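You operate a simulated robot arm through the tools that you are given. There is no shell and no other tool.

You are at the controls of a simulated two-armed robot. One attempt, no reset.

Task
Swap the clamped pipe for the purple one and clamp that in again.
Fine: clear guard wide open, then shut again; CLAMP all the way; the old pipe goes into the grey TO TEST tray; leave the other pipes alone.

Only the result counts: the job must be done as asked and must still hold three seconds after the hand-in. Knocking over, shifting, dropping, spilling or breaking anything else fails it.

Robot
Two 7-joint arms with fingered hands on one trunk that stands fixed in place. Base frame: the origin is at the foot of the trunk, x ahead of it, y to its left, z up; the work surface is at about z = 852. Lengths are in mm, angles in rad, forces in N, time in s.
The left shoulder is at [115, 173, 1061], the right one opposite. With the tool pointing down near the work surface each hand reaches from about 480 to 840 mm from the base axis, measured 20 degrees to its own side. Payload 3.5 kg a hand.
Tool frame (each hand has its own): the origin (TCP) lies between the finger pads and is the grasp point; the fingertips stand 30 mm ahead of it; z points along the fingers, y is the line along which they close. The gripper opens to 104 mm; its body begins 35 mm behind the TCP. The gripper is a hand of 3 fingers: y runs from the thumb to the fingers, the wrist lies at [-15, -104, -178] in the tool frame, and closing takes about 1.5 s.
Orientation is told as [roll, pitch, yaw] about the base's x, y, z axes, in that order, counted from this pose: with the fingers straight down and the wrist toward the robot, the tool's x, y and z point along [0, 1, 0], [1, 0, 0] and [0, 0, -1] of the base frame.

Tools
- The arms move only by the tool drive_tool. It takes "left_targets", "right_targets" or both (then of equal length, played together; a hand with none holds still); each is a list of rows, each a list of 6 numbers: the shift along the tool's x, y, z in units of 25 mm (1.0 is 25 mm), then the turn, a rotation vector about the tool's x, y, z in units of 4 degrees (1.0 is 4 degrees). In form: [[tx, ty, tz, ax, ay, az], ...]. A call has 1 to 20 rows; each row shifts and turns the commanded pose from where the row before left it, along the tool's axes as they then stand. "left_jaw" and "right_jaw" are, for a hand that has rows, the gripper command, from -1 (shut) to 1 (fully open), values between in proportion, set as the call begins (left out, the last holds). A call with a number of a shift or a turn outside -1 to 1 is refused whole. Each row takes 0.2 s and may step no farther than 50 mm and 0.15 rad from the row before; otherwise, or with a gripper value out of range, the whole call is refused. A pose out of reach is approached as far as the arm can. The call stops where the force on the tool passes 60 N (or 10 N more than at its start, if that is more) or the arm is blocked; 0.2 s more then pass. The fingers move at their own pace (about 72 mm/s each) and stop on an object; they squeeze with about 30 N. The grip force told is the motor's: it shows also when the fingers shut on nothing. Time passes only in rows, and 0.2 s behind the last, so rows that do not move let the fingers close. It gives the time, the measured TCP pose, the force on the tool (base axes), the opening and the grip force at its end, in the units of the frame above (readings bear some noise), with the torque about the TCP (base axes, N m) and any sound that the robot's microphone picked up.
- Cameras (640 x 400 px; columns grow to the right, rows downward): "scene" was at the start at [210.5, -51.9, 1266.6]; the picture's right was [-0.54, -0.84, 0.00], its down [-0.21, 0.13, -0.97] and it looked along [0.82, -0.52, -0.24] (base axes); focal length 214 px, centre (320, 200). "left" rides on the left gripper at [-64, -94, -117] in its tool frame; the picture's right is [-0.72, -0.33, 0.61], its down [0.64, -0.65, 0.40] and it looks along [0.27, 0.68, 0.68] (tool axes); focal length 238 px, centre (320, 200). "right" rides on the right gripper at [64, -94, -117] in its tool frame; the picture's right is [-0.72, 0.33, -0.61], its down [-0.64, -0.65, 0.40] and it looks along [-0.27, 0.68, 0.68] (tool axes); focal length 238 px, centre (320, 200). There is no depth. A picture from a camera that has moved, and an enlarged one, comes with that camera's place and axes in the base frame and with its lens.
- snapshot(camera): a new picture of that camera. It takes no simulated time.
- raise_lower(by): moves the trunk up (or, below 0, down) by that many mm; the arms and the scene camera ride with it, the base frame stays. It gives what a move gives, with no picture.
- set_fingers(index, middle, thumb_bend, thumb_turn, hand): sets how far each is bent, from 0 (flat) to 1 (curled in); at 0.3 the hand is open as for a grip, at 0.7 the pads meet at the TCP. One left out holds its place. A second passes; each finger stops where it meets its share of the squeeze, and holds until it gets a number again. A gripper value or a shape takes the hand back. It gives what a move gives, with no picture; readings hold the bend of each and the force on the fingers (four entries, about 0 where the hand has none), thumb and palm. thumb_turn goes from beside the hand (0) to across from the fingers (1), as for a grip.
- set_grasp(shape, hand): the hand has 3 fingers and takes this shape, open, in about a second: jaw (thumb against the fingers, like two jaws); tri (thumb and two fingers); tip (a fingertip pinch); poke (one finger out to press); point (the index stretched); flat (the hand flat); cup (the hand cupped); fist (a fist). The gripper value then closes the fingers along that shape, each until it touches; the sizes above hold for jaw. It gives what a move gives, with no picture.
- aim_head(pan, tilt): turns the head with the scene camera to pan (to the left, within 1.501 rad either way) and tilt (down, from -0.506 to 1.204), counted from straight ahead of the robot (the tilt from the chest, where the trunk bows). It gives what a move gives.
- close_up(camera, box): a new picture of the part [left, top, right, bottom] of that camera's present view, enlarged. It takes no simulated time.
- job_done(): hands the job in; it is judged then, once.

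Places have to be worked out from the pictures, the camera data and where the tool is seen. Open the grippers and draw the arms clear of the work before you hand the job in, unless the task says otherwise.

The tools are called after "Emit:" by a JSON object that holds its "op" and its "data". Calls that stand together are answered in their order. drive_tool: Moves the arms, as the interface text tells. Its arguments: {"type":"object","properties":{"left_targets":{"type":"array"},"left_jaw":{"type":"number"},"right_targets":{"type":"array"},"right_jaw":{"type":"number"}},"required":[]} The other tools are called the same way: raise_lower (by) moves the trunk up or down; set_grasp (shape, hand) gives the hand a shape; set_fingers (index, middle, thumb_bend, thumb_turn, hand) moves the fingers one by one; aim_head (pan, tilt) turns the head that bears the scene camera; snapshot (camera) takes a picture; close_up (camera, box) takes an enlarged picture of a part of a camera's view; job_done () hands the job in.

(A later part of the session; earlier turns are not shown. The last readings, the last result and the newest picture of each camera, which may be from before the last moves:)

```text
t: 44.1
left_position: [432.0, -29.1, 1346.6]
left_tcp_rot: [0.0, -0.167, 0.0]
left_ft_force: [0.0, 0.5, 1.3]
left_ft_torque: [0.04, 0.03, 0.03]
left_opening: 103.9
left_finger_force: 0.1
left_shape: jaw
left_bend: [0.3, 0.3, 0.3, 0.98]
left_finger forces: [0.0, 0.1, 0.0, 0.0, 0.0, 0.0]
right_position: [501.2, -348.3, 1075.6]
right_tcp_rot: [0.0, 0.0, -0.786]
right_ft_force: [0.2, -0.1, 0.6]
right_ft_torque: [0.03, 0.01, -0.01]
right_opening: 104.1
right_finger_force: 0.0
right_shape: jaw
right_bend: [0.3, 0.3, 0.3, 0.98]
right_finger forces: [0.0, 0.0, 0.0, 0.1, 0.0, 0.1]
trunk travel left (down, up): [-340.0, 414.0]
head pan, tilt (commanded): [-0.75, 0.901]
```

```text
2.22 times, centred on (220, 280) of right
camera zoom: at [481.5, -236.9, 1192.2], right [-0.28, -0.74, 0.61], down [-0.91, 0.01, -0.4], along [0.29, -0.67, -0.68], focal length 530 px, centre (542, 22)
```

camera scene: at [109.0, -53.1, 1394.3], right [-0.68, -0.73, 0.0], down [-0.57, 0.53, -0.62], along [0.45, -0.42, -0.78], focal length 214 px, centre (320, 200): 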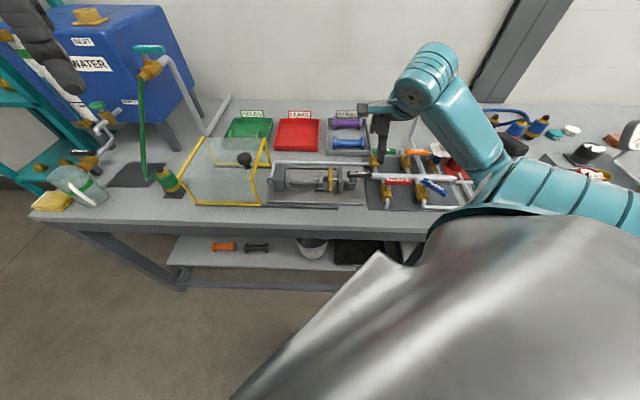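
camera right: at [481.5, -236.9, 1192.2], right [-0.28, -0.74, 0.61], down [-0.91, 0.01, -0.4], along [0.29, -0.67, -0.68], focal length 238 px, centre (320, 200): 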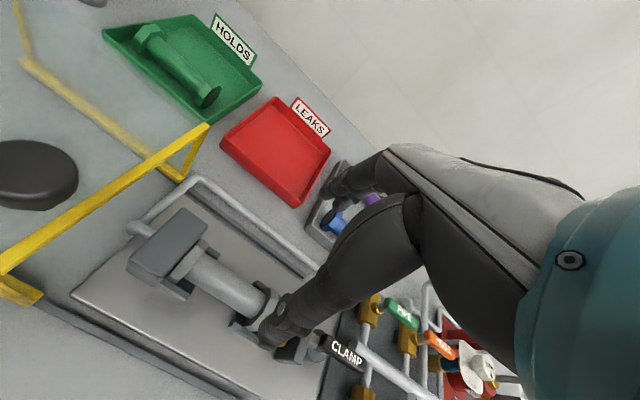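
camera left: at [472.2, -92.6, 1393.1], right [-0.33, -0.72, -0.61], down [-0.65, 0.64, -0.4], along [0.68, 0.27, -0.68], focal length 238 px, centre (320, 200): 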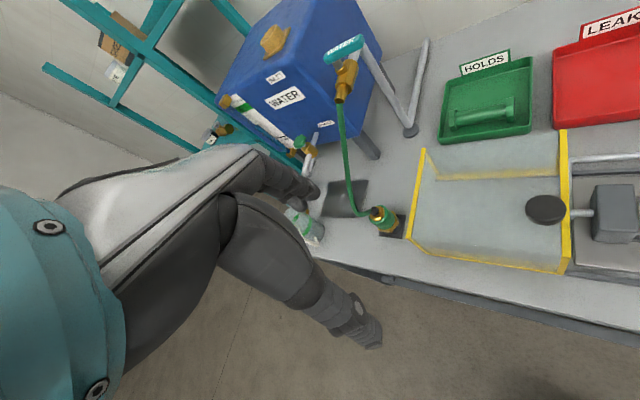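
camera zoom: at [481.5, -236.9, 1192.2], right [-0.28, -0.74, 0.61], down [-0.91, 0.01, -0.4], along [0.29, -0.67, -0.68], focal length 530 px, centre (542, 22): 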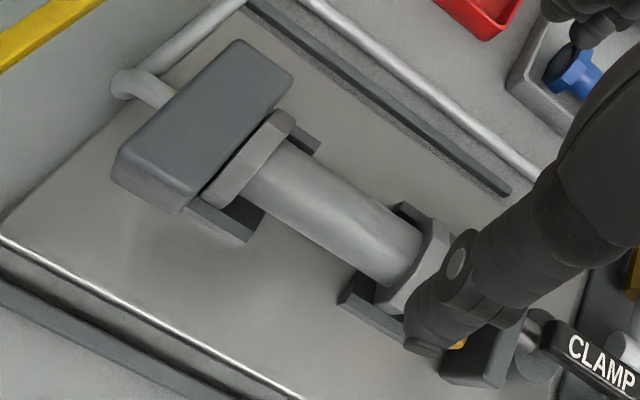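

The tube sits at u 62–154, n≈599, axis z≈885; cradles flank u 74–133, so I aim the grip at u≈103. I descend to just above gripping depth first.

Emit:
{"op": "drive_tool", "data": {"right_targets": [[-0.2, -0.05, 0.8, 0, 0, 0], [0, 0, 1, 0, 0, 0], [0, 0, 1, 0, 0, 0], [0, 0, 1, 0, 0, 0], [0, 0, 1, 0, 0, 0], [0, 0, 1, 0, 0, 0]]}}

Emit:
{"op": "close_up", "data": {"camera": "right", "box": [110, 150, 410, 390]}}

Emit:
{"op": "close_up", "data": {"camera": "scene", "box": [230, 100, 420, 230]}}

```text
t: 45.5
left_position: [433.4, -29.2, 1348.3]
left_tcp_rot: [0.001, -0.168, 0.002]
left_ft_force: [0.4, -0.9, -1.0]
left_ft_torque: [0.01, 0.0, 0.0]
left_opening: 103.8
left_finger_force: 0.0
left_shape: jaw
left_bend: [0.3, 0.3, 0.3, 0.98]
left_finger forces: [0.1, 0.0, 0.0, 0.0, 0.0, 0.0]
right_position: [497.1, -350.8, 932.1]
right_tcp_rot: [0.0, -0.002, -0.784]
right_ft_force: [-0.3, 1.3, 0.4]
right_ft_torque: [0.0, -0.01, 0.04]
right_opening: 103.6
right_finger_force: 0.0
right_shape: jaw
right_bend: [0.3, 0.3, 0.3, 0.98]
right_finger forces: [0.0, 0.1, 0.0, 0.0, 0.0, 0.0]
trunk travel left (down, up): [-340.0, 414.0]
head pan, tilt (commanded): [-0.75, 0.901]
```

```text
1.67 times, centred on (260, 270) of right
camera zoom: at [476.0, -237.7, 1048.7], right [-0.28, -0.74, 0.61], down [-0.91, 0.01, -0.4], along [0.29, -0.67, -0.68], focal length 397 px, centre (420, 83)
```

zoom: 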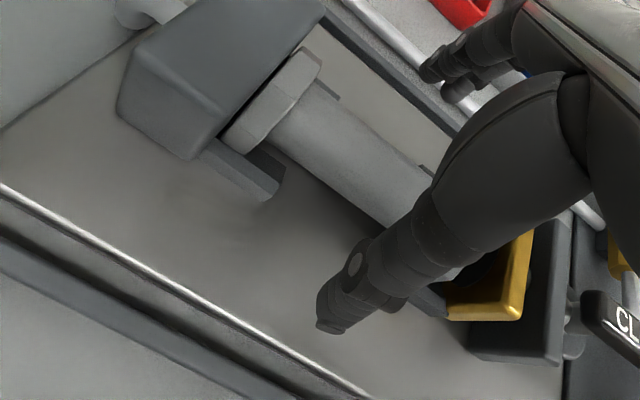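

```text
3.08 times, centred on (325, 165) of scene
camera zoom: at [109.1, -53.1, 1394.3], right [-0.68, -0.73, 0.0], down [-0.57, 0.53, -0.62], along [0.45, -0.42, -0.78], focal length 660 px, centre (305, 308)
```

zoom: 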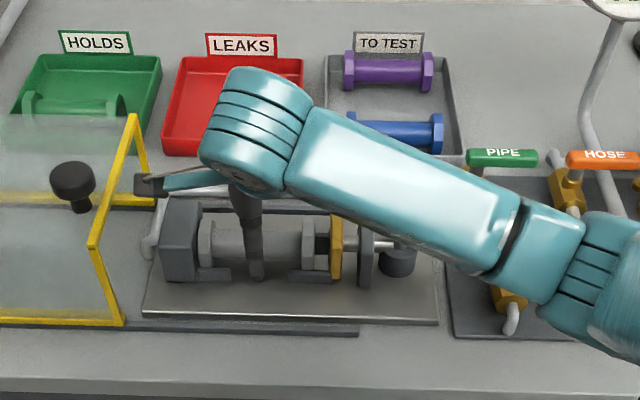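

Thumb and fingers are on either side of the tube. I go down to TCP z≈894 and close.

Emit:
{"op": "drive_tool", "data": {"right_targets": [[0, 0, 0.5, 0, 0, 0], [0, 0, 0.5, 0, 0, 0], [0, 0, 0.5, 0, 0, 0], [0, 0, 0, 0, 0, 0]]}}

Emit:
{"op": "close_up", "data": {"camera": "right", "box": [110, 150, 410, 390]}}

```text
t: 46.5
left_position: [432.0, -28.0, 1347.2]
left_tcp_rot: [0.0, -0.169, 0.0]
left_ft_force: [-0.3, -0.3, 1.3]
left_ft_torque: [-0.02, 0.01, 0.02]
left_opening: 103.8
left_finger_force: 0.1
left_shape: jaw
left_bend: [0.3, 0.3, 0.3, 0.98]
left_finger forces: [0.0, 0.1, 0.0, 0.1, 0.0, 0.1]
right_position: [495.3, -350.3, 895.0]
right_tcp_rot: [0.001, -0.001, -0.785]
right_ft_force: [0.4, -0.8, -0.2]
right_ft_torque: [-0.01, 0.01, -0.06]
right_opening: 104.0
right_finger_force: 0.0
right_shape: jaw
right_bend: [0.3, 0.3, 0.3, 0.98]
right_finger forces: [0.0, 0.0, 0.0, 0.1, 0.1, 0.0]
trunk travel left (down, up): [-340.0, 414.0]
head pan, tilt (commanded): [-0.75, 0.901]
```

```text
1.67 times, centred on (260, 270) of right
camera zoom: at [476.0, -238.3, 1011.2], right [-0.28, -0.74, 0.61], down [-0.91, 0.01, -0.4], along [0.29, -0.67, -0.68], focal length 397 px, centre (420, 83)
```

zoom: 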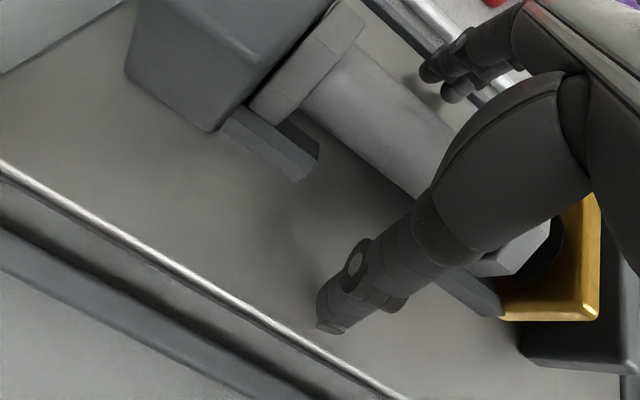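

Emit:
{"op": "drive_tool", "data": {"right_targets": [[0, 0, 0, 0, 0, 0], [0, 0, 0, 0, 0, 0], [0, 0, 0, 0, 0, 0], [0, 0, 0, 0, 0, 0], [0, 0, 0, 0, 0, 0], [0, 0, 0, 0, 0, 0], [0, 0, 0, 0, 0, 0], [0, 0, 0, 0, 0, 0]], "right_jaw": -1}}

Emit:
{"op": "close_up", "data": {"camera": "right", "box": [110, 150, 410, 390]}}

Emit:
{"op": "close_up", "data": {"camera": "scene", "box": [230, 100, 420, 230]}}

```text
t: 48.3
left_position: [432.2, -29.2, 1346.9]
left_tcp_rot: [0.0, -0.168, -0.001]
left_ft_force: [0.4, 0.1, 0.1]
left_ft_torque: [-0.01, 0.0, -0.03]
left_opening: 103.7
left_finger_force: 0.0
left_shape: jaw
left_bend: [0.3, 0.3, 0.3, 0.98]
left_finger forces: [0.0, 0.0, 0.0, 0.0, 0.0, 0.1]
right_position: [496.5, -351.7, 894.3]
right_tcp_rot: [-0.001, 0.002, -0.785]
right_ft_force: [0.0, 0.2, -4.9]
right_ft_torque: [0.01, 0.03, 0.01]
right_opening: 21.8
right_finger_force: 30.1
right_shape: jaw
right_bend: [0.74, 0.6, 0.77, 1.0]
right_finger forces: [16.2, 5.9, 0.0, 0.0, 21.8, 0.1]
trunk travel left (down, up): [-340.0, 414.0]
head pan, tilt (commanded): [-0.75, 0.901]
```

```text
1.67 times, centred on (260, 270) of right
camera zoom: at [476.2, -238.5, 1011.1], right [-0.28, -0.74, 0.61], down [-0.91, 0.01, -0.4], along [0.29, -0.67, -0.68], focal length 397 px, centre (420, 83)
```

zoom: 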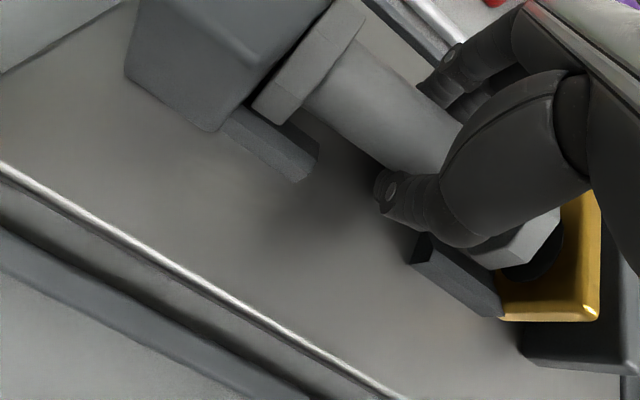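

```text
3.08 times, centred on (325, 165) of scene
camera zoom: at [109.3, -53.4, 1394.2], right [-0.68, -0.73, 0.0], down [-0.57, 0.53, -0.62], along [0.45, -0.42, -0.78], focal length 660 px, centre (305, 308)
```

zoom: 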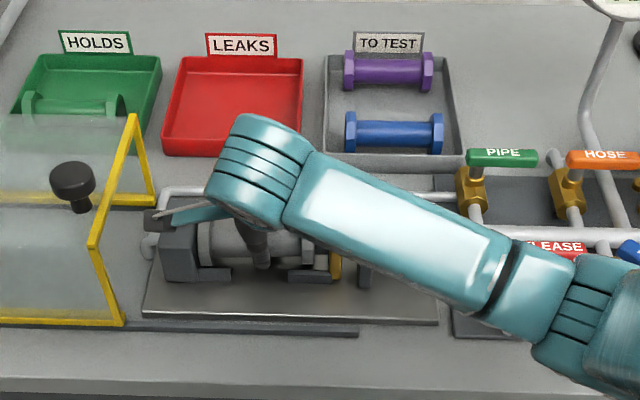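

Grip established (30 N). I lift gently straight up 15 mm and check that the pipe comes along.

Emit:
{"op": "drive_tool", "data": {"right_targets": [[0, 0, -0.15, 0, 0, 0], [0, 0, -0.2, 0, 0, 0], [0, 0, -0.25, 0, 0, 0], [0, 0, 0, 0, 0, 0]]}}

Emit:
{"op": "close_up", "data": {"camera": "right", "box": [110, 150, 410, 390]}}

Emit:
{"op": "close_up", "data": {"camera": "scene", "box": [270, 150, 360, 210]}}

```text
t: 49.3
left_position: [431.0, -30.4, 1348.0]
left_tcp_rot: [0.001, -0.169, 0.001]
left_ft_force: [-0.6, -0.8, -0.6]
left_ft_torque: [-0.04, -0.04, -0.01]
left_opening: 103.7
left_finger_force: 0.2
left_shape: jaw
left_bend: [0.3, 0.3, 0.3, 0.98]
left_finger forces: [0.1, 0.0, 0.0, 0.1, 0.0, 0.1]
right_position: [496.9, -351.5, 910.5]
right_tcp_rot: [-0.001, -0.001, -0.785]
right_ft_force: [-3.5, -2.5, -4.7]
right_ft_torque: [-0.07, 0.07, -0.04]
right_opening: 21.3
right_finger_force: 30.1
right_shape: jaw
right_bend: [0.74, 0.61, 0.77, 1.0]
right_finger forces: [16.5, 5.8, 0.0, 0.1, 21.6, 0.1]
trunk travel left (down, up): [-340.0, 414.0]
head pan, tilt (commanded): [-0.75, 0.901]
```

```text
1.67 times, centred on (260, 270) of right
camera zoom: at [476.8, -239.2, 1025.8], right [-0.28, -0.74, 0.61], down [-0.91, 0.01, -0.4], along [0.29, -0.67, -0.68], focal length 397 px, centre (420, 83)
```

zoom: 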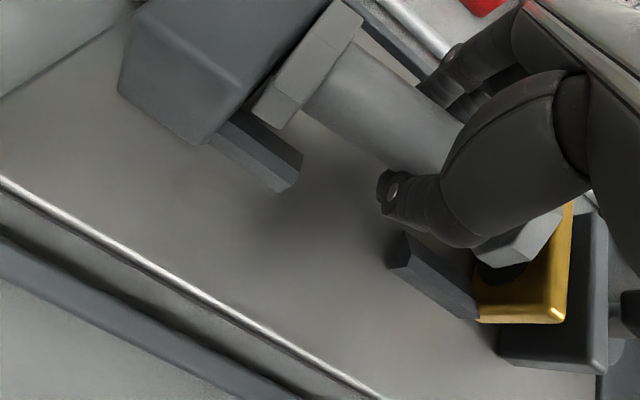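

```text
6.67 times, centred on (315, 180) of scene
camera zoom: at [109.0, -53.8, 1394.2], right [-0.68, -0.73, 0.0], down [-0.57, 0.53, -0.62], along [0.45, -0.42, -0.78], focal length 1430 px, centre (353, 333)
```

zoom: 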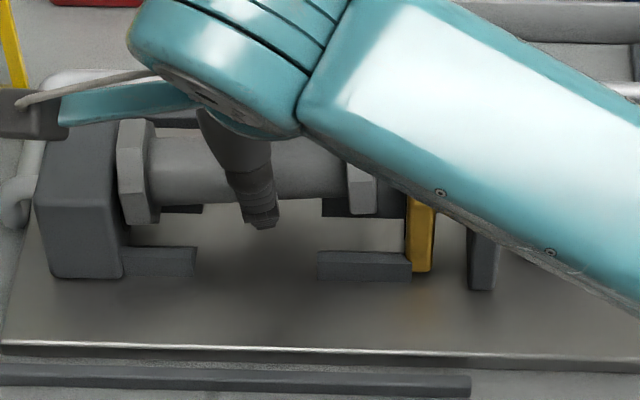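

The pipe follows cleanly out of the V-cradles. I ease it 3 mm off the left block and lift further.

Emit:
{"op": "drive_tool", "data": {"right_targets": [[-0.12, 0, -0.2, 0, 0, 0], [0, 0, -0.5, 0, 0, 0], [0, 0, -0.8, 0, 0, 0], [0, 0, -1, 0, 0, 0], [0, 0, -1, 0, 0, 0], [0, 0, -1, 0, 0, 0]]}}

Emit:
{"op": "snapshot", "data": {"camera": "right"}}

Emit:
{"op": "close_up", "data": {"camera": "scene", "box": [230, 100, 420, 230]}}

```text
t: 50.7
left_position: [430.8, -29.7, 1348.5]
left_tcp_rot: [0.0, -0.168, 0.0]
left_ft_force: [-0.8, -0.9, 0.7]
left_ft_torque: [0.03, -0.03, 0.03]
left_opening: 103.9
left_finger_force: 0.0
left_shape: jaw
left_bend: [0.3, 0.3, 0.3, 0.98]
left_finger forces: [0.1, 0.0, 0.1, 0.0, 0.0, 0.0]
right_position: [494.9, -353.7, 1022.4]
right_tcp_rot: [0.0, 0.0, -0.782]
right_ft_force: [-0.9, 0.3, -4.3]
right_ft_torque: [0.0, 0.01, -0.01]
right_opening: 20.9
right_finger_force: 29.9
right_shape: jaw
right_bend: [0.74, 0.62, 0.78, 1.0]
right_finger forces: [16.2, 4.3, 0.1, 0.1, 20.7, 0.0]
trunk travel left (down, up): [-340.0, 414.0]
head pan, tilt (commanded): [-0.75, 0.901]
```

```text
taken
camera right: at [474.4, -240.9, 1139.3], right [-0.28, -0.74, 0.61], down [-0.91, 0.01, -0.4], along [0.29, -0.67, -0.68], focal length 238 px, centre (320, 200)
```

right: 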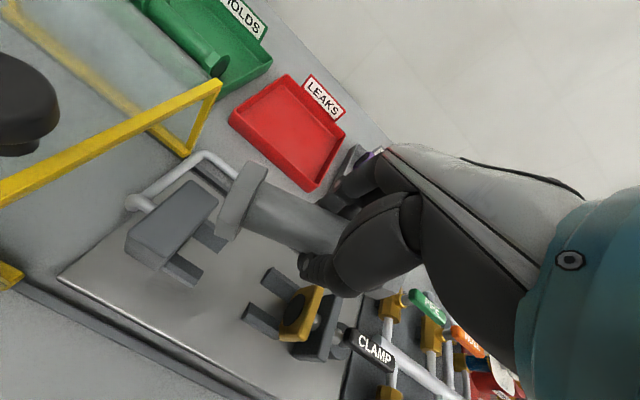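

```text
3.08 times, centred on (325, 165) of scene
camera zoom: at [108.9, -54.2, 1394.2], right [-0.68, -0.73, 0.0], down [-0.57, 0.54, -0.62], along [0.45, -0.42, -0.78], focal length 660 px, centre (305, 308)
```

zoom: 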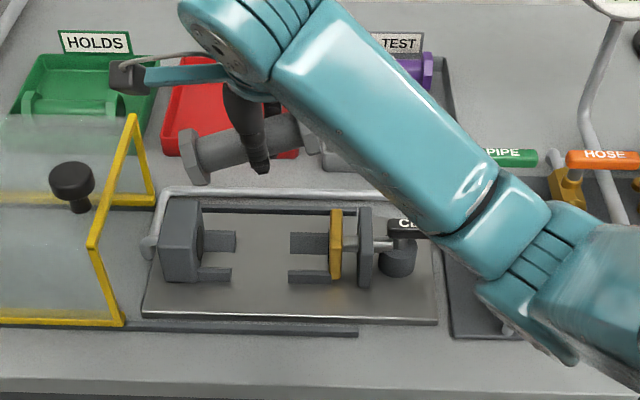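

The pipe looks slightly tilted in the grip (left end lower). I zoom in to check.

Emit:
{"op": "close_up", "data": {"camera": "right", "box": [190, 130, 390, 310]}}

Emit:
{"op": "close_up", "data": {"camera": "scene", "box": [265, 115, 345, 175]}}

```text
2.22 times, centred on (290, 220) of right
camera zoom: at [474.4, -240.9, 1139.3], right [-0.28, -0.74, 0.61], down [-0.91, 0.01, -0.4], along [0.29, -0.67, -0.68], focal length 530 px, centre (387, 156)
```

zoom: 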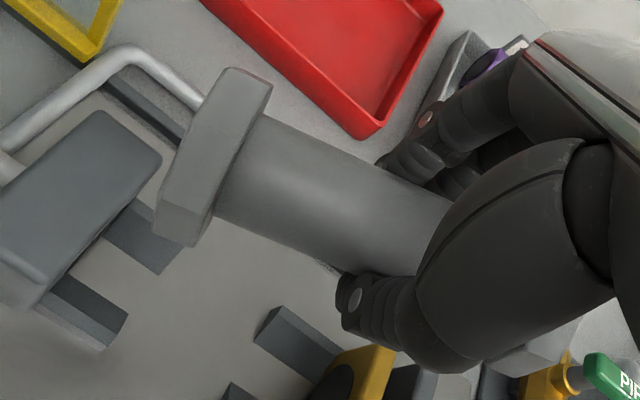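

```text
6.67 times, centred on (305, 145) of scene
camera zoom: at [108.9, -54.2, 1394.2], right [-0.68, -0.73, 0.0], down [-0.57, 0.54, -0.62], along [0.45, -0.42, -0.78], focal length 1430 px, centre (420, 567)
```

zoom: 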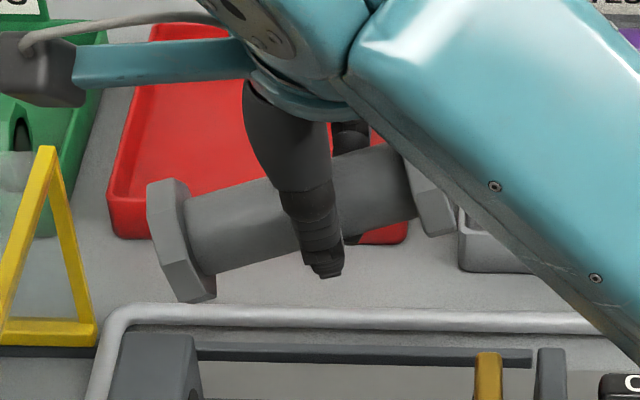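

The pipe has pivoted about 14° in the grip (left end down). I wait a moment to see whether it is stable.

Emit:
{"op": "drive_tool", "data": {"right_targets": [[0, 0, 0, 0, 0, 0], [0, 0, 0, 0, 0, 0], [0, 0, 0, 0, 0, 0], [0, 0, 0, 0, 0, 0], [0, 0, 0, 0, 0, 0]]}}

Emit:
{"op": "close_up", "data": {"camera": "right", "box": [190, 130, 390, 310]}}

Emit:
{"op": "close_up", "data": {"camera": "scene", "box": [265, 115, 345, 175]}}

```text
t: 51.9
left_position: [432.8, -29.7, 1347.6]
left_tcp_rot: [0.0, -0.167, -0.001]
left_ft_force: [0.2, 0.0, 0.6]
left_ft_torque: [0.03, 0.01, -0.01]
left_opening: 104.1
left_finger_force: 0.0
left_shape: jaw
left_bend: [0.3, 0.3, 0.3, 0.98]
left_finger forces: [0.0, 0.0, 0.0, 0.1, 0.0, 0.1]
right_position: [494.7, -352.8, 1022.4]
right_tcp_rot: [-0.002, -0.001, -0.787]
right_ft_force: [0.7, 0.0, -3.4]
right_ft_torque: [0.0, 0.09, 0.01]
right_opening: 20.8
right_finger_force: 30.3
right_shape: jaw
right_bend: [0.74, 0.62, 0.78, 1.0]
right_finger forces: [15.9, 4.5, 0.0, 0.0, 20.6, 0.1]
trunk travel left (down, up): [-340.0, 414.0]
head pan, tilt (commanded): [-0.75, 0.901]
```

```text
2.22 times, centred on (290, 220) of right
camera zoom: at [474.8, -240.3, 1138.9], right [-0.28, -0.74, 0.61], down [-0.91, 0.01, -0.4], along [0.29, -0.67, -0.68], focal length 530 px, centre (387, 156)
```

zoom: 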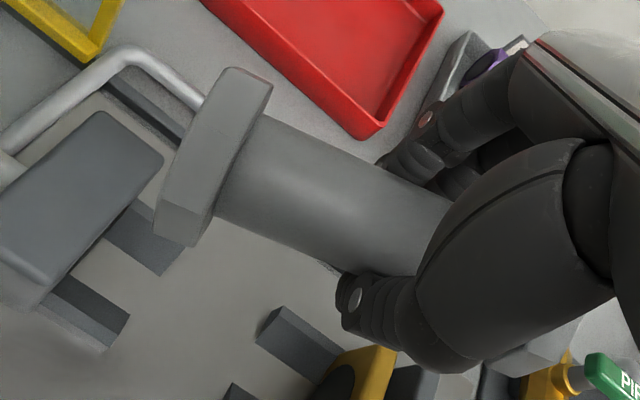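

```text
6.67 times, centred on (305, 145) of scene
camera zoom: at [109.3, -53.4, 1394.2], right [-0.68, -0.73, 0.0], down [-0.57, 0.53, -0.62], along [0.45, -0.42, -0.78], focal length 1430 px, centre (420, 567)
```

zoom: 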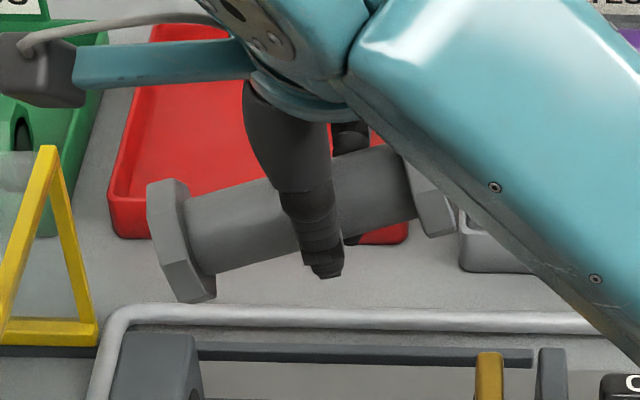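

Triangulating both flanges shows about 18° pitch (left end low), stable. I tilt the hand about its y axis to level the pipe.

Emit:
{"op": "drive_tool", "data": {"right_targets": [[0, 0, 0, 0, 0.5, 0], [0, 0, 0, 0, 0.5, 0], [0, 0, 0, 0, 0.5, 0], [0, 0, 0, 0, 0.5, 0], [0, 0, 0, 0, 0.5, 0], [0, 0, 0, 0, 0.5, 0], [0, 0, 0, 0, 0.5, 0], [0, 0, 0, 0, 0.5, 0]]}}

Emit:
{"op": "snapshot", "data": {"camera": "right"}}

Emit:
{"op": "close_up", "data": {"camera": "scene", "box": [265, 115, 345, 175]}}

```text
t: 53.7
left_position: [431.4, -29.5, 1348.6]
left_tcp_rot: [0.001, -0.167, 0.0]
left_ft_force: [0.0, -0.6, -0.1]
left_ft_torque: [0.0, 0.01, 0.02]
left_opening: 103.6
left_finger_force: 0.3
left_shape: jaw
left_bend: [0.3, 0.3, 0.3, 0.98]
left_finger forces: [0.0, 0.0, 0.0, 0.0, 0.0, 0.0]
right_position: [495.0, -352.9, 1021.5]
right_tcp_rot: [0.28, 0.001, -0.785]
right_ft_force: [-0.7, 0.2, -4.1]
right_ft_torque: [-0.03, 0.06, 0.01]
right_opening: 21.0
right_finger_force: 29.7
right_shape: jaw
right_bend: [0.74, 0.73, 0.79, 1.0]
right_finger forces: [15.8, 3.9, 0.0, 0.0, 20.1, 0.0]
trunk travel left (down, up): [-340.0, 414.0]
head pan, tilt (commanded): [-0.75, 0.901]
```

```text
taken
camera right: at [450.4, -265.7, 1151.5], right [-0.38, -0.84, 0.39], down [-0.82, 0.1, -0.57], along [0.43, -0.53, -0.73], focal length 238 px, centre (320, 200)
```

right: 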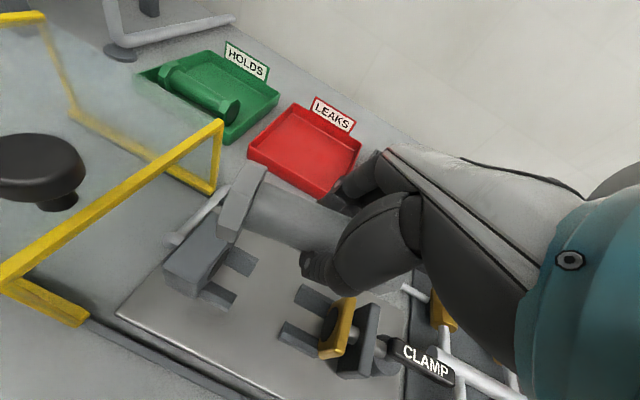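

```text
6.67 times, centred on (305, 145) of scene
camera zoom: at [109.2, -53.4, 1394.2], right [-0.68, -0.73, 0.0], down [-0.57, 0.53, -0.62], along [0.45, -0.42, -0.78], focal length 1430 px, centre (420, 567)
```

zoom: 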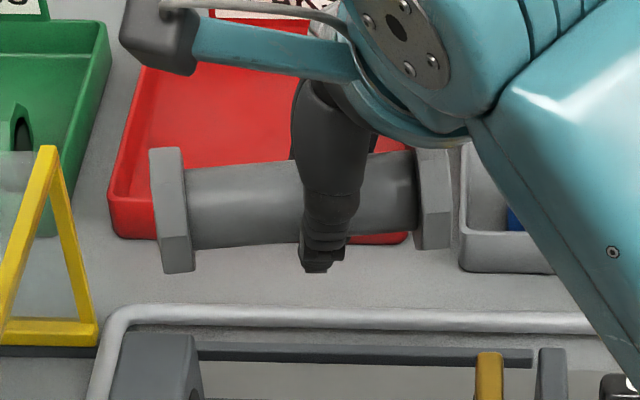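

Nearly level; I add 3° more, lift to z≈1200 and move right toward the TO TEST tray's u≈-50.

Emit:
{"op": "drive_tool", "data": {"right_targets": [[0, 0, 0, 0, 0.4, 0], [0, 0, 0, 0, 0.4, 0], [0.33, 0, -0.944, 0, 0, 0], [0.33, 0, -0.944, 0, 0, 0], [0.33, 0, -0.944, 0, 0, 0], [0.33, 0, -0.944, 0, 0, 0], [0.33, 0, -0.944, 0, 0, 0], [0.33, 0, -0.944, 0, 0, 0], [0.33, 0, -0.944, 0, 0, 0], [-0.944, 0, -0.33, 0, 0, 0], [-0.944, 0, -0.33, 0, 0, 0], [-0.944, 0, -0.33, 0, 0, 0], [-0.944, 0, -0.33, 0, 0, 0], [-0.944, 0, -0.33, 0, 0, 0], [-0.944, 0, -0.33, 0, 0, 0]]}}

Emit:
{"op": "snapshot", "data": {"camera": "scene"}}

```text
t: 56.9
left_position: [432.4, -29.2, 1347.5]
left_tcp_rot: [0.001, -0.167, 0.0]
left_ft_force: [0.3, 0.5, 0.9]
left_ft_torque: [-0.02, 0.0, 0.03]
left_opening: 103.8
left_finger_force: 0.0
left_shape: jaw
left_bend: [0.3, 0.3, 0.3, 0.98]
left_finger forces: [0.0, 0.0, 0.0, 0.0, 0.1, 0.0]
right_position: [387.3, -461.9, 1196.9]
right_tcp_rot: [0.336, 0.0, -0.784]
right_ft_force: [-0.5, 0.4, -4.8]
right_ft_torque: [-0.03, 0.01, 0.0]
right_opening: 20.6
right_finger_force: 29.7
right_shape: jaw
right_bend: [0.74, 0.73, 0.79, 1.0]
right_finger forces: [15.6, 3.6, 0.1, 0.0, 19.5, 0.0]
trunk travel left (down, up): [-340.0, 414.0]
head pan, tilt (commanded): [-0.75, 0.901]
```

```text
taken
camera scene: at [109.0, -53.6, 1394.2], right [-0.68, -0.73, 0.0], down [-0.57, 0.53, -0.62], along [0.45, -0.42, -0.78], focal length 214 px, centre (320, 200)
```

scene: 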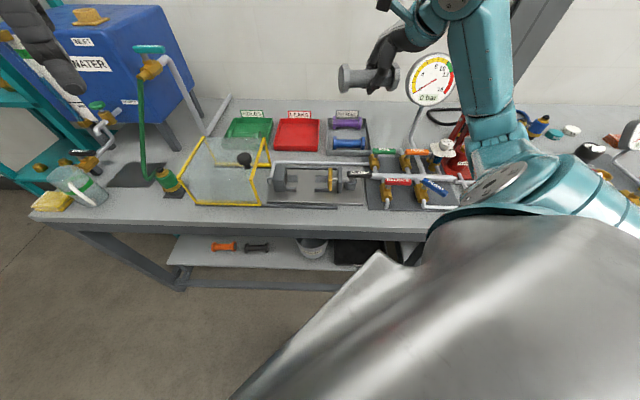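

Now I extend toward the tray (n +100 mm) while high, then lower the trunk back by 180 mm for reach.

Emit:
{"op": "drive_tool", "data": {"right_targets": [[0, 1, 0, 0, 0, 0], [0, 1, 0, 0, 0, 0], [0, 1, 0, 0, 0, 0], [0, 1, 0, 0, 0, 0]]}}

Emit:
{"op": "raise_lower", "data": {"by": -120}}

Emit:
{"op": "snapshot", "data": {"camera": "scene"}}

```text
t: 57.9
left_position: [431.9, -29.6, 1347.1]
left_tcp_rot: [0.0, -0.168, 0.0]
left_ft_force: [-1.2, 0.2, -0.4]
left_ft_torque: [0.01, -0.05, -0.02]
left_opening: 103.9
left_finger_force: 0.0
left_shape: jaw
left_bend: [0.3, 0.3, 0.3, 0.98]
left_finger forces: [0.0, 0.1, 0.0, 0.1, 0.1, 0.0]
right_position: [460.7, -533.1, 1193.4]
right_tcp_rot: [0.335, 0.0, -0.786]
right_ft_force: [0.5, -0.6, -4.2]
right_ft_torque: [-0.02, 0.03, -0.03]
right_opening: 20.2
right_finger_force: 29.7
right_shape: jaw
right_bend: [0.74, 0.73, 0.79, 1.0]
right_finger forces: [15.6, 3.4, 0.0, 0.1, 19.7, 0.1]
trunk travel left (down, up): [-340.0, 414.0]
head pan, tilt (commanded): [-0.75, 0.901]
```

```text
t: 59.4
left_position: [432.5, -28.8, 1229.0]
left_tcp_rot: [0.0, -0.169, 0.001]
left_ft_force: [-0.9, -0.6, 0.3]
left_ft_torque: [0.01, 0.01, 0.0]
left_opening: 103.9
left_finger_force: 0.1
left_shape: jaw
left_bend: [0.3, 0.3, 0.3, 0.98]
left_finger forces: [0.0, 0.1, 0.1, 0.0, 0.0, 0.1]
right_position: [460.6, -531.4, 1077.5]
right_tcp_rot: [0.335, -0.003, -0.784]
right_ft_force: [-0.1, 0.0, -3.8]
right_ft_torque: [-0.01, 0.04, 0.0]
right_opening: 20.5
right_finger_force: 29.8
right_shape: jaw
right_bend: [0.74, 0.73, 0.79, 1.0]
right_finger forces: [15.3, 3.3, 0.0, 0.0, 19.4, 0.0]
trunk travel left (down, up): [-220.0, 534.0]
head pan, tilt (commanded): [-0.75, 0.901]
```

```text
taken
camera scene: at [156.3, -53.3, 1271.9], right [-0.68, -0.73, 0.0], down [-0.57, 0.53, -0.62], along [0.45, -0.42, -0.78], focal length 214 px, centre (320, 200)
```

scene: 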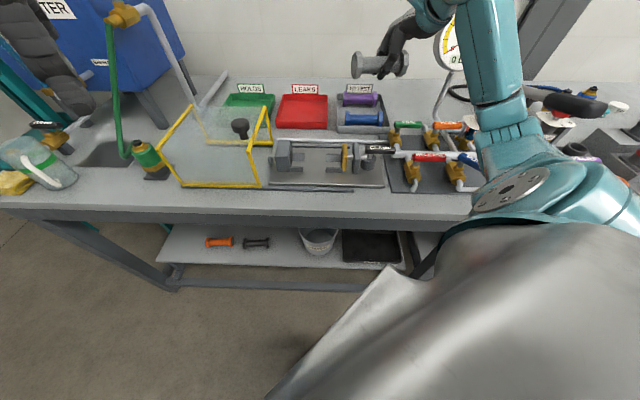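

Pipe is steady. I lower the remaining 60 mm, then move out over the tray.

Emit:
{"op": "raise_lower", "data": {"by": -60}}

Emit:
{"op": "drive_tool", "data": {"right_targets": [[0, 1, 0, 0, 0, 0], [0, 1, 0, 0, 0, 0], [0, 1, 0, 0, 0, 0], [0, 1, 0, 0, 0, 0], [0, 1, 0, 0, 0, 0], [0, 1, 0, 0, 0, 0]]}}

Emit:
{"op": "snapshot", "data": {"camera": "scene"}}

Emit:
{"op": "snapshot", "data": {"camera": "right"}}

```text
t: 60.4
left_position: [433.4, -28.6, 1168.8]
left_tcp_rot: [0.0, -0.169, 0.001]
left_ft_force: [-1.4, -0.3, 0.5]
left_ft_torque: [0.0, 0.0, 0.0]
left_opening: 103.7
left_finger_force: 0.0
left_shape: jaw
left_bend: [0.3, 0.3, 0.3, 0.98]
left_finger forces: [0.2, 0.1, 0.1, 0.0, 0.0, 0.0]
right_position: [458.8, -531.2, 1016.6]
right_tcp_rot: [0.335, 0.0, -0.786]
right_ft_force: [0.2, 0.1, -3.9]
right_ft_torque: [0.01, 0.05, -0.04]
right_opening: 20.3
right_finger_force: 30.2
right_shape: jaw
right_bend: [0.74, 0.73, 0.79, 1.0]
right_finger forces: [15.3, 3.3, 0.0, 0.0, 19.4, 0.0]
trunk travel left (down, up): [-160.0, 594.0]
head pan, tilt (commanded): [-0.75, 0.901]
```

```text
t: 61.8
left_position: [433.6, -29.1, 1167.6]
left_tcp_rot: [0.0, -0.168, 0.0]
left_ft_force: [0.7, 0.2, 0.9]
left_ft_torque: [0.02, 0.02, -0.01]
left_opening: 103.7
left_finger_force: 0.2
left_shape: jaw
left_bend: [0.3, 0.3, 0.3, 0.98]
left_finger forces: [0.0, 0.1, 0.1, 0.1, 0.0, 0.1]
right_position: [566.1, -636.2, 1019.3]
right_tcp_rot: [0.332, 0.0, -0.786]
right_ft_force: [-0.2, 0.0, -4.3]
right_ft_torque: [-0.03, 0.04, -0.02]
right_opening: 20.2
right_finger_force: 29.9
right_shape: jaw
right_bend: [0.74, 0.74, 0.79, 1.0]
right_finger forces: [15.6, 2.9, 0.1, 0.0, 19.4, 0.0]
trunk travel left (down, up): [-160.0, 594.0]
head pan, tilt (commanded): [-0.75, 0.901]
```

```text
taken
camera scene: at [187.5, -53.4, 1209.2], right [-0.68, -0.73, 0.0], down [-0.57, 0.53, -0.62], along [0.45, -0.42, -0.78], focal length 214 px, centre (320, 200)
```

scene: 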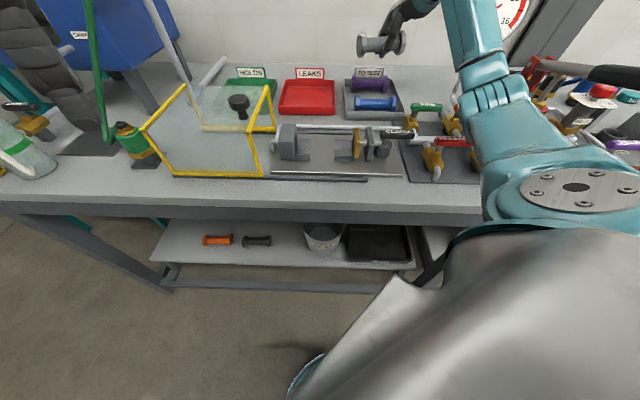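

```text
taken
camera right: at [516.6, -553.9, 1149.0], right [-0.39, -0.85, 0.34], down [-0.8, 0.13, -0.59], along [0.46, -0.51, -0.73], focal length 238 px, centre (320, 200)
```

right: 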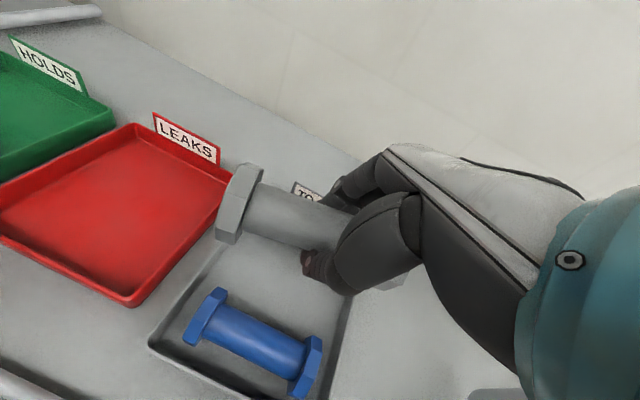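

Emit:
{"op": "close_up", "data": {"camera": "scene", "box": [335, 10, 435, 120]}}

Emit:
{"op": "close_up", "data": {"camera": "right", "box": [140, 140, 420, 400]}}

```text
3.64 times, centred on (385, 65) of scene
camera zoom: at [187.5, -53.4, 1209.2], right [-0.68, -0.73, 0.0], down [-0.57, 0.53, -0.62], along [0.45, -0.42, -0.78], focal length 780 px, centre (84, 691)
```

zoom: 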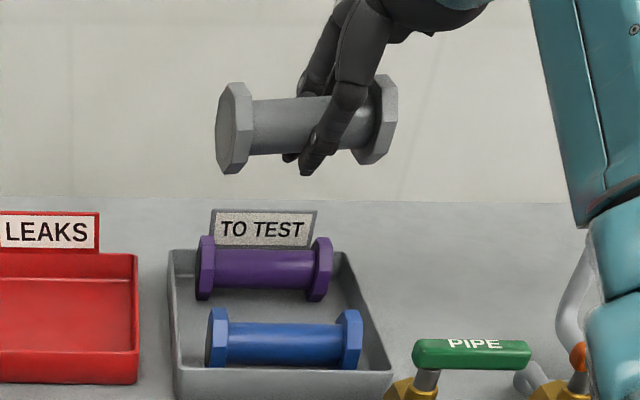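

```text
1.54 times, centred on (280, 270) of right
camera zoom: at [516.6, -553.9, 1149.0], right [-0.39, -0.85, 0.34], down [-0.8, 0.13, -0.59], along [0.46, -0.51, -0.73], focal length 367 px, centre (382, 92)
```

zoom: 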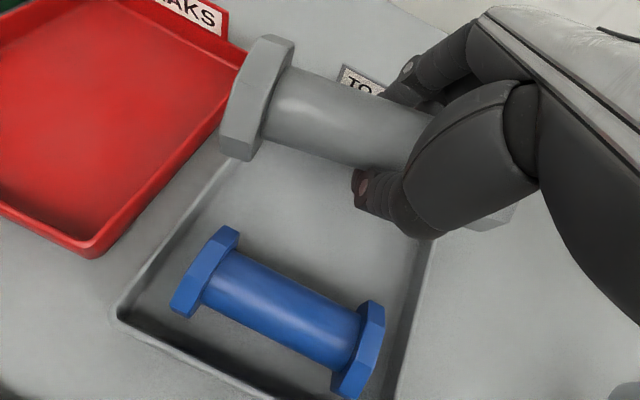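

Blue lies at u≈-44, n≈805; purple at n≈942; the free middle is n≈873. I trim the level by 4°, centre over the gap and lower to z≈945.

Emit:
{"op": "drive_tool", "data": {"right_targets": [[0, 0.45, 0, 0, 0.5, 0], [-0.1, 0.45, -0.04, 0, 0.5, 0], [-0.394, 0, 0.919, 0, 0, 0], [-0.394, 0, 0.919, 0, 0, 0], [-0.394, 0, 0.919, 0, 0, 0]]}}

Emit:
{"op": "close_up", "data": {"camera": "scene", "box": [335, 40, 435, 130]}}

Emit:
{"op": "close_up", "data": {"camera": "right", "box": [140, 140, 420, 400]}}

```text
t: 63.0
left_position: [426.5, -16.0, 1173.7]
left_tcp_rot: [-0.013, -0.177, 0.001]
left_ft_force: [-0.7, 0.0, -0.2]
left_ft_torque: [0.01, 0.02, 0.0]
left_opening: 103.8
left_finger_force: 0.0
left_shape: jaw
left_bend: [0.3, 0.3, 0.3, 0.98]
left_finger forces: [0.0, 0.0, 0.0, 0.1, 0.0, 0.1]
right_position: [571.4, -647.4, 963.9]
right_tcp_rot: [0.405, -0.026, -0.791]
right_ft_force: [-0.9, -0.5, -4.3]
right_ft_torque: [-0.03, 0.04, 0.03]
right_opening: 19.9
right_finger_force: 29.9
right_shape: jaw
right_bend: [0.74, 0.74, 0.8, 1.0]
right_finger forces: [16.0, 2.6, 0.1, 0.0, 19.0, 0.1]
trunk travel left (down, up): [-160.0, 594.0]
head pan, tilt (commanded): [-0.75, 0.901]
```

```text
4.44 times, centred on (385, 85) of scene
camera zoom: at [179.1, -39.5, 1213.1], right [-0.68, -0.73, 0.0], down [-0.57, 0.53, -0.63], along [0.46, -0.43, -0.78], focal length 953 px, centre (31, 711)
```

zoom: 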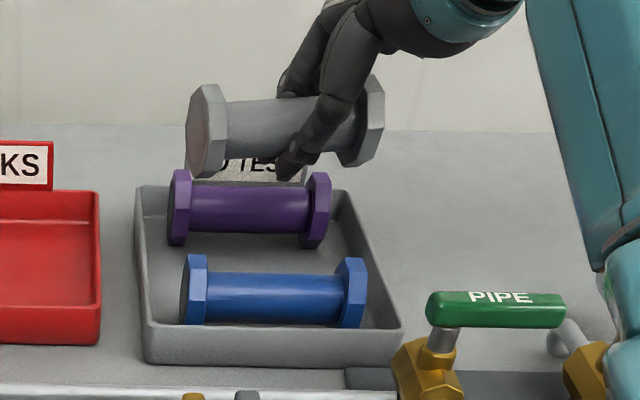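

```text
1.54 times, centred on (280, 270) of right
camera zoom: at [513.1, -568.1, 1093.2], right [-0.42, -0.86, 0.29], down [-0.75, 0.15, -0.64], along [0.51, -0.49, -0.71], focal length 367 px, centre (382, 92)
```

zoom: 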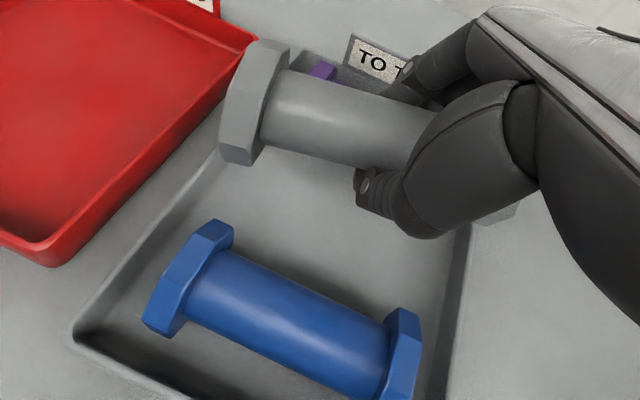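

Blocked upstream again (trunk displaced, no tool force): some arm link touches something. I back up and look along the arm.

Emit:
{"op": "drive_tool", "data": {"right_targets": [[0.394, 0, -0.919, 0, 0, 0], [0.394, 0, -0.919, 0, 0, 0]]}}

Emit:
{"op": "aim_head", "data": {"pan": -1.15, "tilt": 0.9}}

Emit:
{"op": "snapshot", "data": {"camera": "scene"}}

```text
t: 63.6
left_position: [435.1, -29.9, 1165.0]
left_tcp_rot: [0.0, -0.166, 0.0]
left_ft_force: [-1.0, -0.6, 0.2]
left_ft_torque: [-0.01, 0.0, -0.04]
left_opening: 103.9
left_finger_force: 0.0
left_shape: jaw
left_bend: [0.3, 0.3, 0.3, 0.98]
left_finger forces: [0.0, 0.0, 0.0, 0.0, 0.0, 0.0]
right_position: [579.4, -653.5, 990.5]
right_tcp_rot: [0.403, 0.004, -0.781]
right_ft_force: [-0.2, 0.7, -3.5]
right_ft_torque: [-0.03, 0.06, -0.01]
right_opening: 19.9
right_finger_force: 30.1
right_shape: jaw
right_bend: [0.74, 0.74, 0.8, 1.0]
right_finger forces: [15.9, 2.3, 0.0, 0.1, 18.6, 0.1]
trunk travel left (down, up): [-160.0, 594.0]
head pan, tilt (commanded): [-0.75, 0.901]
```

```text
t: 64.5
left_position: [433.6, -28.9, 1167.1]
left_tcp_rot: [-0.001, -0.166, 0.0]
left_ft_force: [1.0, -0.1, -0.1]
left_ft_torque: [-0.02, 0.0, -0.02]
left_opening: 103.9
left_finger_force: 0.1
left_shape: jaw
left_bend: [0.3, 0.3, 0.3, 0.98]
left_finger forces: [0.0, 0.1, 0.1, 0.0, 0.1, 0.0]
right_position: [576.6, -656.5, 993.7]
right_tcp_rot: [0.404, 0.0, -0.785]
right_ft_force: [-0.8, 0.4, -4.6]
right_ft_torque: [-0.01, 0.05, 0.0]
right_opening: 19.9
right_finger_force: 30.0
right_shape: jaw
right_bend: [0.74, 0.74, 0.8, 1.0]
right_finger forces: [15.8, 2.3, 0.0, 0.0, 18.5, 0.0]
trunk travel left (down, up): [-160.0, 594.0]
head pan, tilt (commanded): [-1.15, 0.901]
```

```text
taken
camera scene: at [163.1, -70.9, 1209.3], right [-0.91, -0.41, 0.0], down [-0.32, 0.72, -0.62], along [0.25, -0.57, -0.78], focal length 214 px, centre (320, 200)
```

scene: 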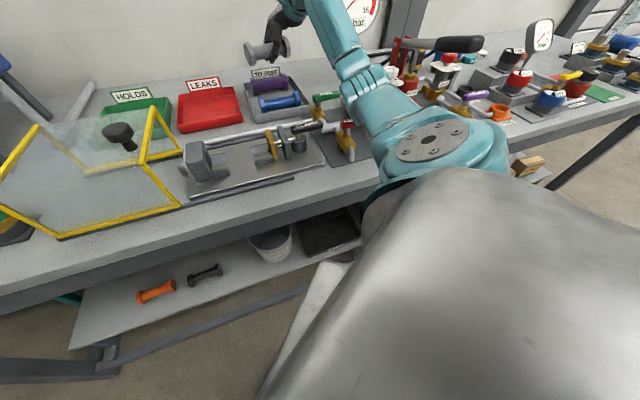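

Emit:
{"op": "close_up", "data": {"camera": "scene", "box": [240, 20, 540, 190]}}

Emit:
{"op": "close_up", "data": {"camera": "scene", "box": [290, 60, 420, 180]}}

```text
2.13 times, centred on (390, 105) of scene
camera zoom: at [163.1, -70.9, 1209.3], right [-0.91, -0.41, 0.0], down [-0.32, 0.72, -0.62], along [0.25, -0.57, -0.78], focal length 458 px, centre (171, 403)
```

zoom: 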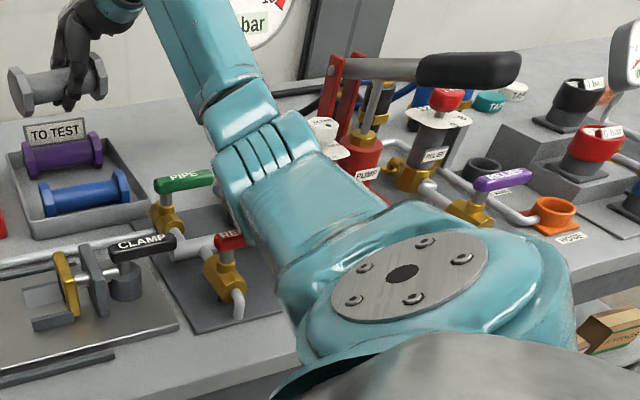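

```text
3.33 times, centred on (355, 120) of scene
camera zoom: at [163.1, -70.9, 1209.3], right [-0.91, -0.41, 0.0], down [-0.32, 0.72, -0.62], along [0.25, -0.57, -0.78], focal length 715 px, centre (203, 467)
```

zoom: 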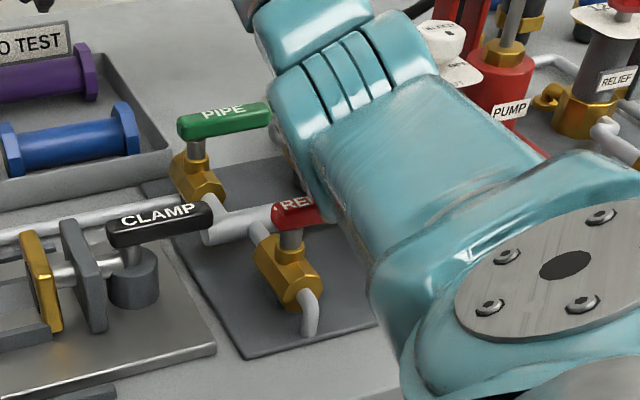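

The upper arm hangs just over the valve handles with the trunk this low. I retract 60 mm, tilt the hand 15° outward about the pipe's axis (gains reach), then raise the trunk 75 mm.

Emit:
{"op": "drive_tool", "data": {"right_targets": [[0, -0.8, 0, 0, 0, 0], [0, -0.8, 0, 0, 0, 0], [0, -0.8, 0, 0, 0, 0], [0, 0, 0, -0.862, 0, -0.37], [0, 0, 0, -0.862, 0, -0.37], [0, 0, 0, -0.862, 0, -0.37], [0, 0, 0, -0.862, 0, -0.37]]}}

Emit:
{"op": "raise_lower", "data": {"by": 75}}

Emit:
{"op": "snapshot", "data": {"camera": "scene"}}

Emit:
{"op": "snapshot", "data": {"camera": "right"}}

```text
t: 66.0
left_position: [427.3, -19.1, 1171.3]
left_tcp_rot: [-0.011, -0.172, 0.002]
left_ft_force: [1.1, -0.1, 0.0]
left_ft_torque: [0.01, 0.01, -0.03]
left_opening: 103.6
left_finger_force: 0.0
left_shape: jaw
left_bend: [0.3, 0.3, 0.3, 0.98]
left_finger forces: [0.0, 0.0, 0.0, 0.0, 0.1, 0.1]
right_position: [529.7, -605.9, 1008.1]
right_tcp_rot: [0.397, -0.287, -0.786]
right_ft_force: [0.6, 0.8, -4.8]
right_ft_torque: [-0.01, 0.0, 0.0]
right_opening: 19.5
right_finger_force: 29.8
right_shape: jaw
right_bend: [0.74, 0.74, 0.8, 1.0]
right_finger forces: [16.0, 1.7, 0.0, 0.0, 19.3, 0.1]
trunk travel left (down, up): [-160.0, 594.0]
head pan, tilt (commanded): [-1.15, 0.901]
```

```text
t: 67.2
left_position: [434.3, -28.2, 1242.0]
left_tcp_rot: [0.001, -0.166, 0.0]
left_ft_force: [0.4, -0.5, 0.8]
left_ft_torque: [-0.03, 0.02, -0.04]
left_opening: 103.8
left_finger_force: 0.1
left_shape: jaw
left_bend: [0.3, 0.3, 0.3, 0.98]
left_finger forces: [0.0, 0.0, 0.0, 0.0, 0.0, 0.0]
right_position: [538.5, -612.0, 1065.1]
right_tcp_rot: [0.403, -0.26, -0.787]
right_ft_force: [0.0, 0.1, -3.9]
right_ft_torque: [-0.03, 0.05, 0.01]
right_opening: 19.6
right_finger_force: 29.5
right_shape: jaw
right_bend: [0.74, 0.74, 0.8, 1.0]
right_finger forces: [16.3, 1.8, 0.0, 0.0, 19.2, 0.0]
trunk travel left (down, up): [-235.0, 519.0]
head pan, tilt (commanded): [-1.15, 0.901]
```

```text
taken
camera scene: at [126.2, -71.0, 1286.9], right [-0.91, -0.41, 0.0], down [-0.32, 0.72, -0.62], along [0.25, -0.57, -0.78], focal length 214 px, centre (320, 200)
```

scene: 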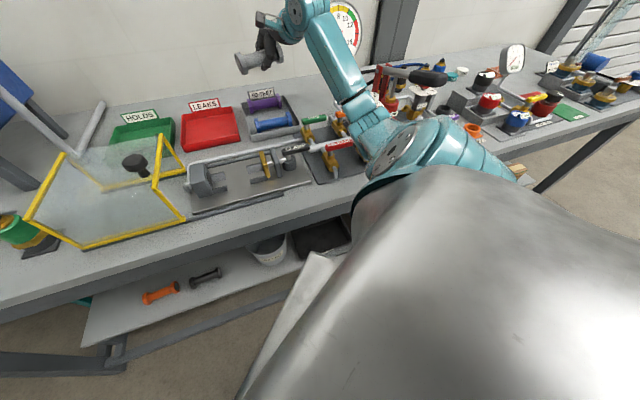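

```text
taken
camera right: at [460.1, -514.2, 1168.7], right [-0.47, -0.81, 0.36], down [-0.64, 0.03, -0.77], along [0.61, -0.59, -0.53], focal length 238 px, centre (320, 200)
```

right: 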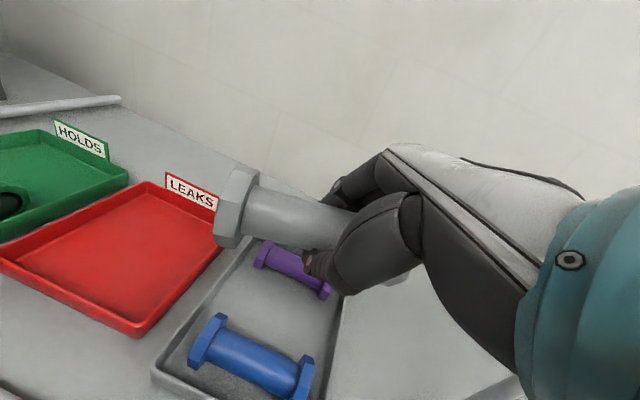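

Now contact-free (the trunk is back to normal). I check the valve handles for any displacement.

Emit:
{"op": "close_up", "data": {"camera": "scene", "box": [280, 50, 480, 190]}}

Emit:
{"op": "close_up", "data": {"camera": "scene", "box": [220, 20, 340, 150]}}

```text
2.86 times, centred on (380, 120) of scene
camera zoom: at [126.2, -71.0, 1286.9], right [-0.91, -0.41, 0.0], down [-0.32, 0.72, -0.62], along [0.25, -0.57, -0.78], focal length 613 px, centre (149, 429)
```

zoom: 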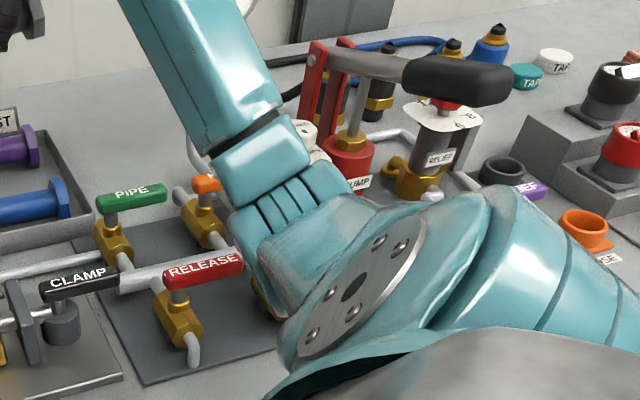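

```text
3.08 times, centred on (280, 85) of scene
camera zoom: at [126.2, -71.0, 1286.9], right [-0.91, -0.41, 0.0], down [-0.32, 0.72, -0.62], along [0.25, -0.57, -0.78], focal length 660 px, centre (443, 554)
```

zoom: 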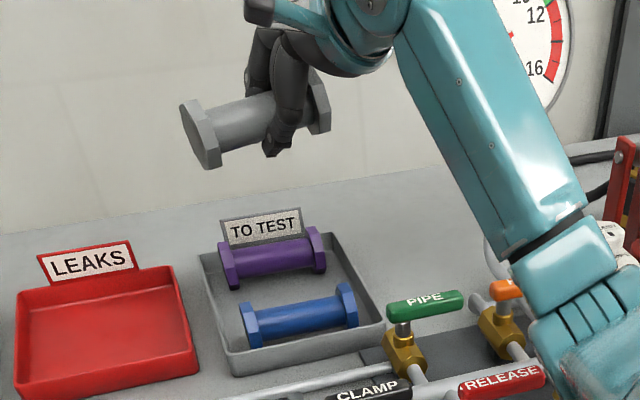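

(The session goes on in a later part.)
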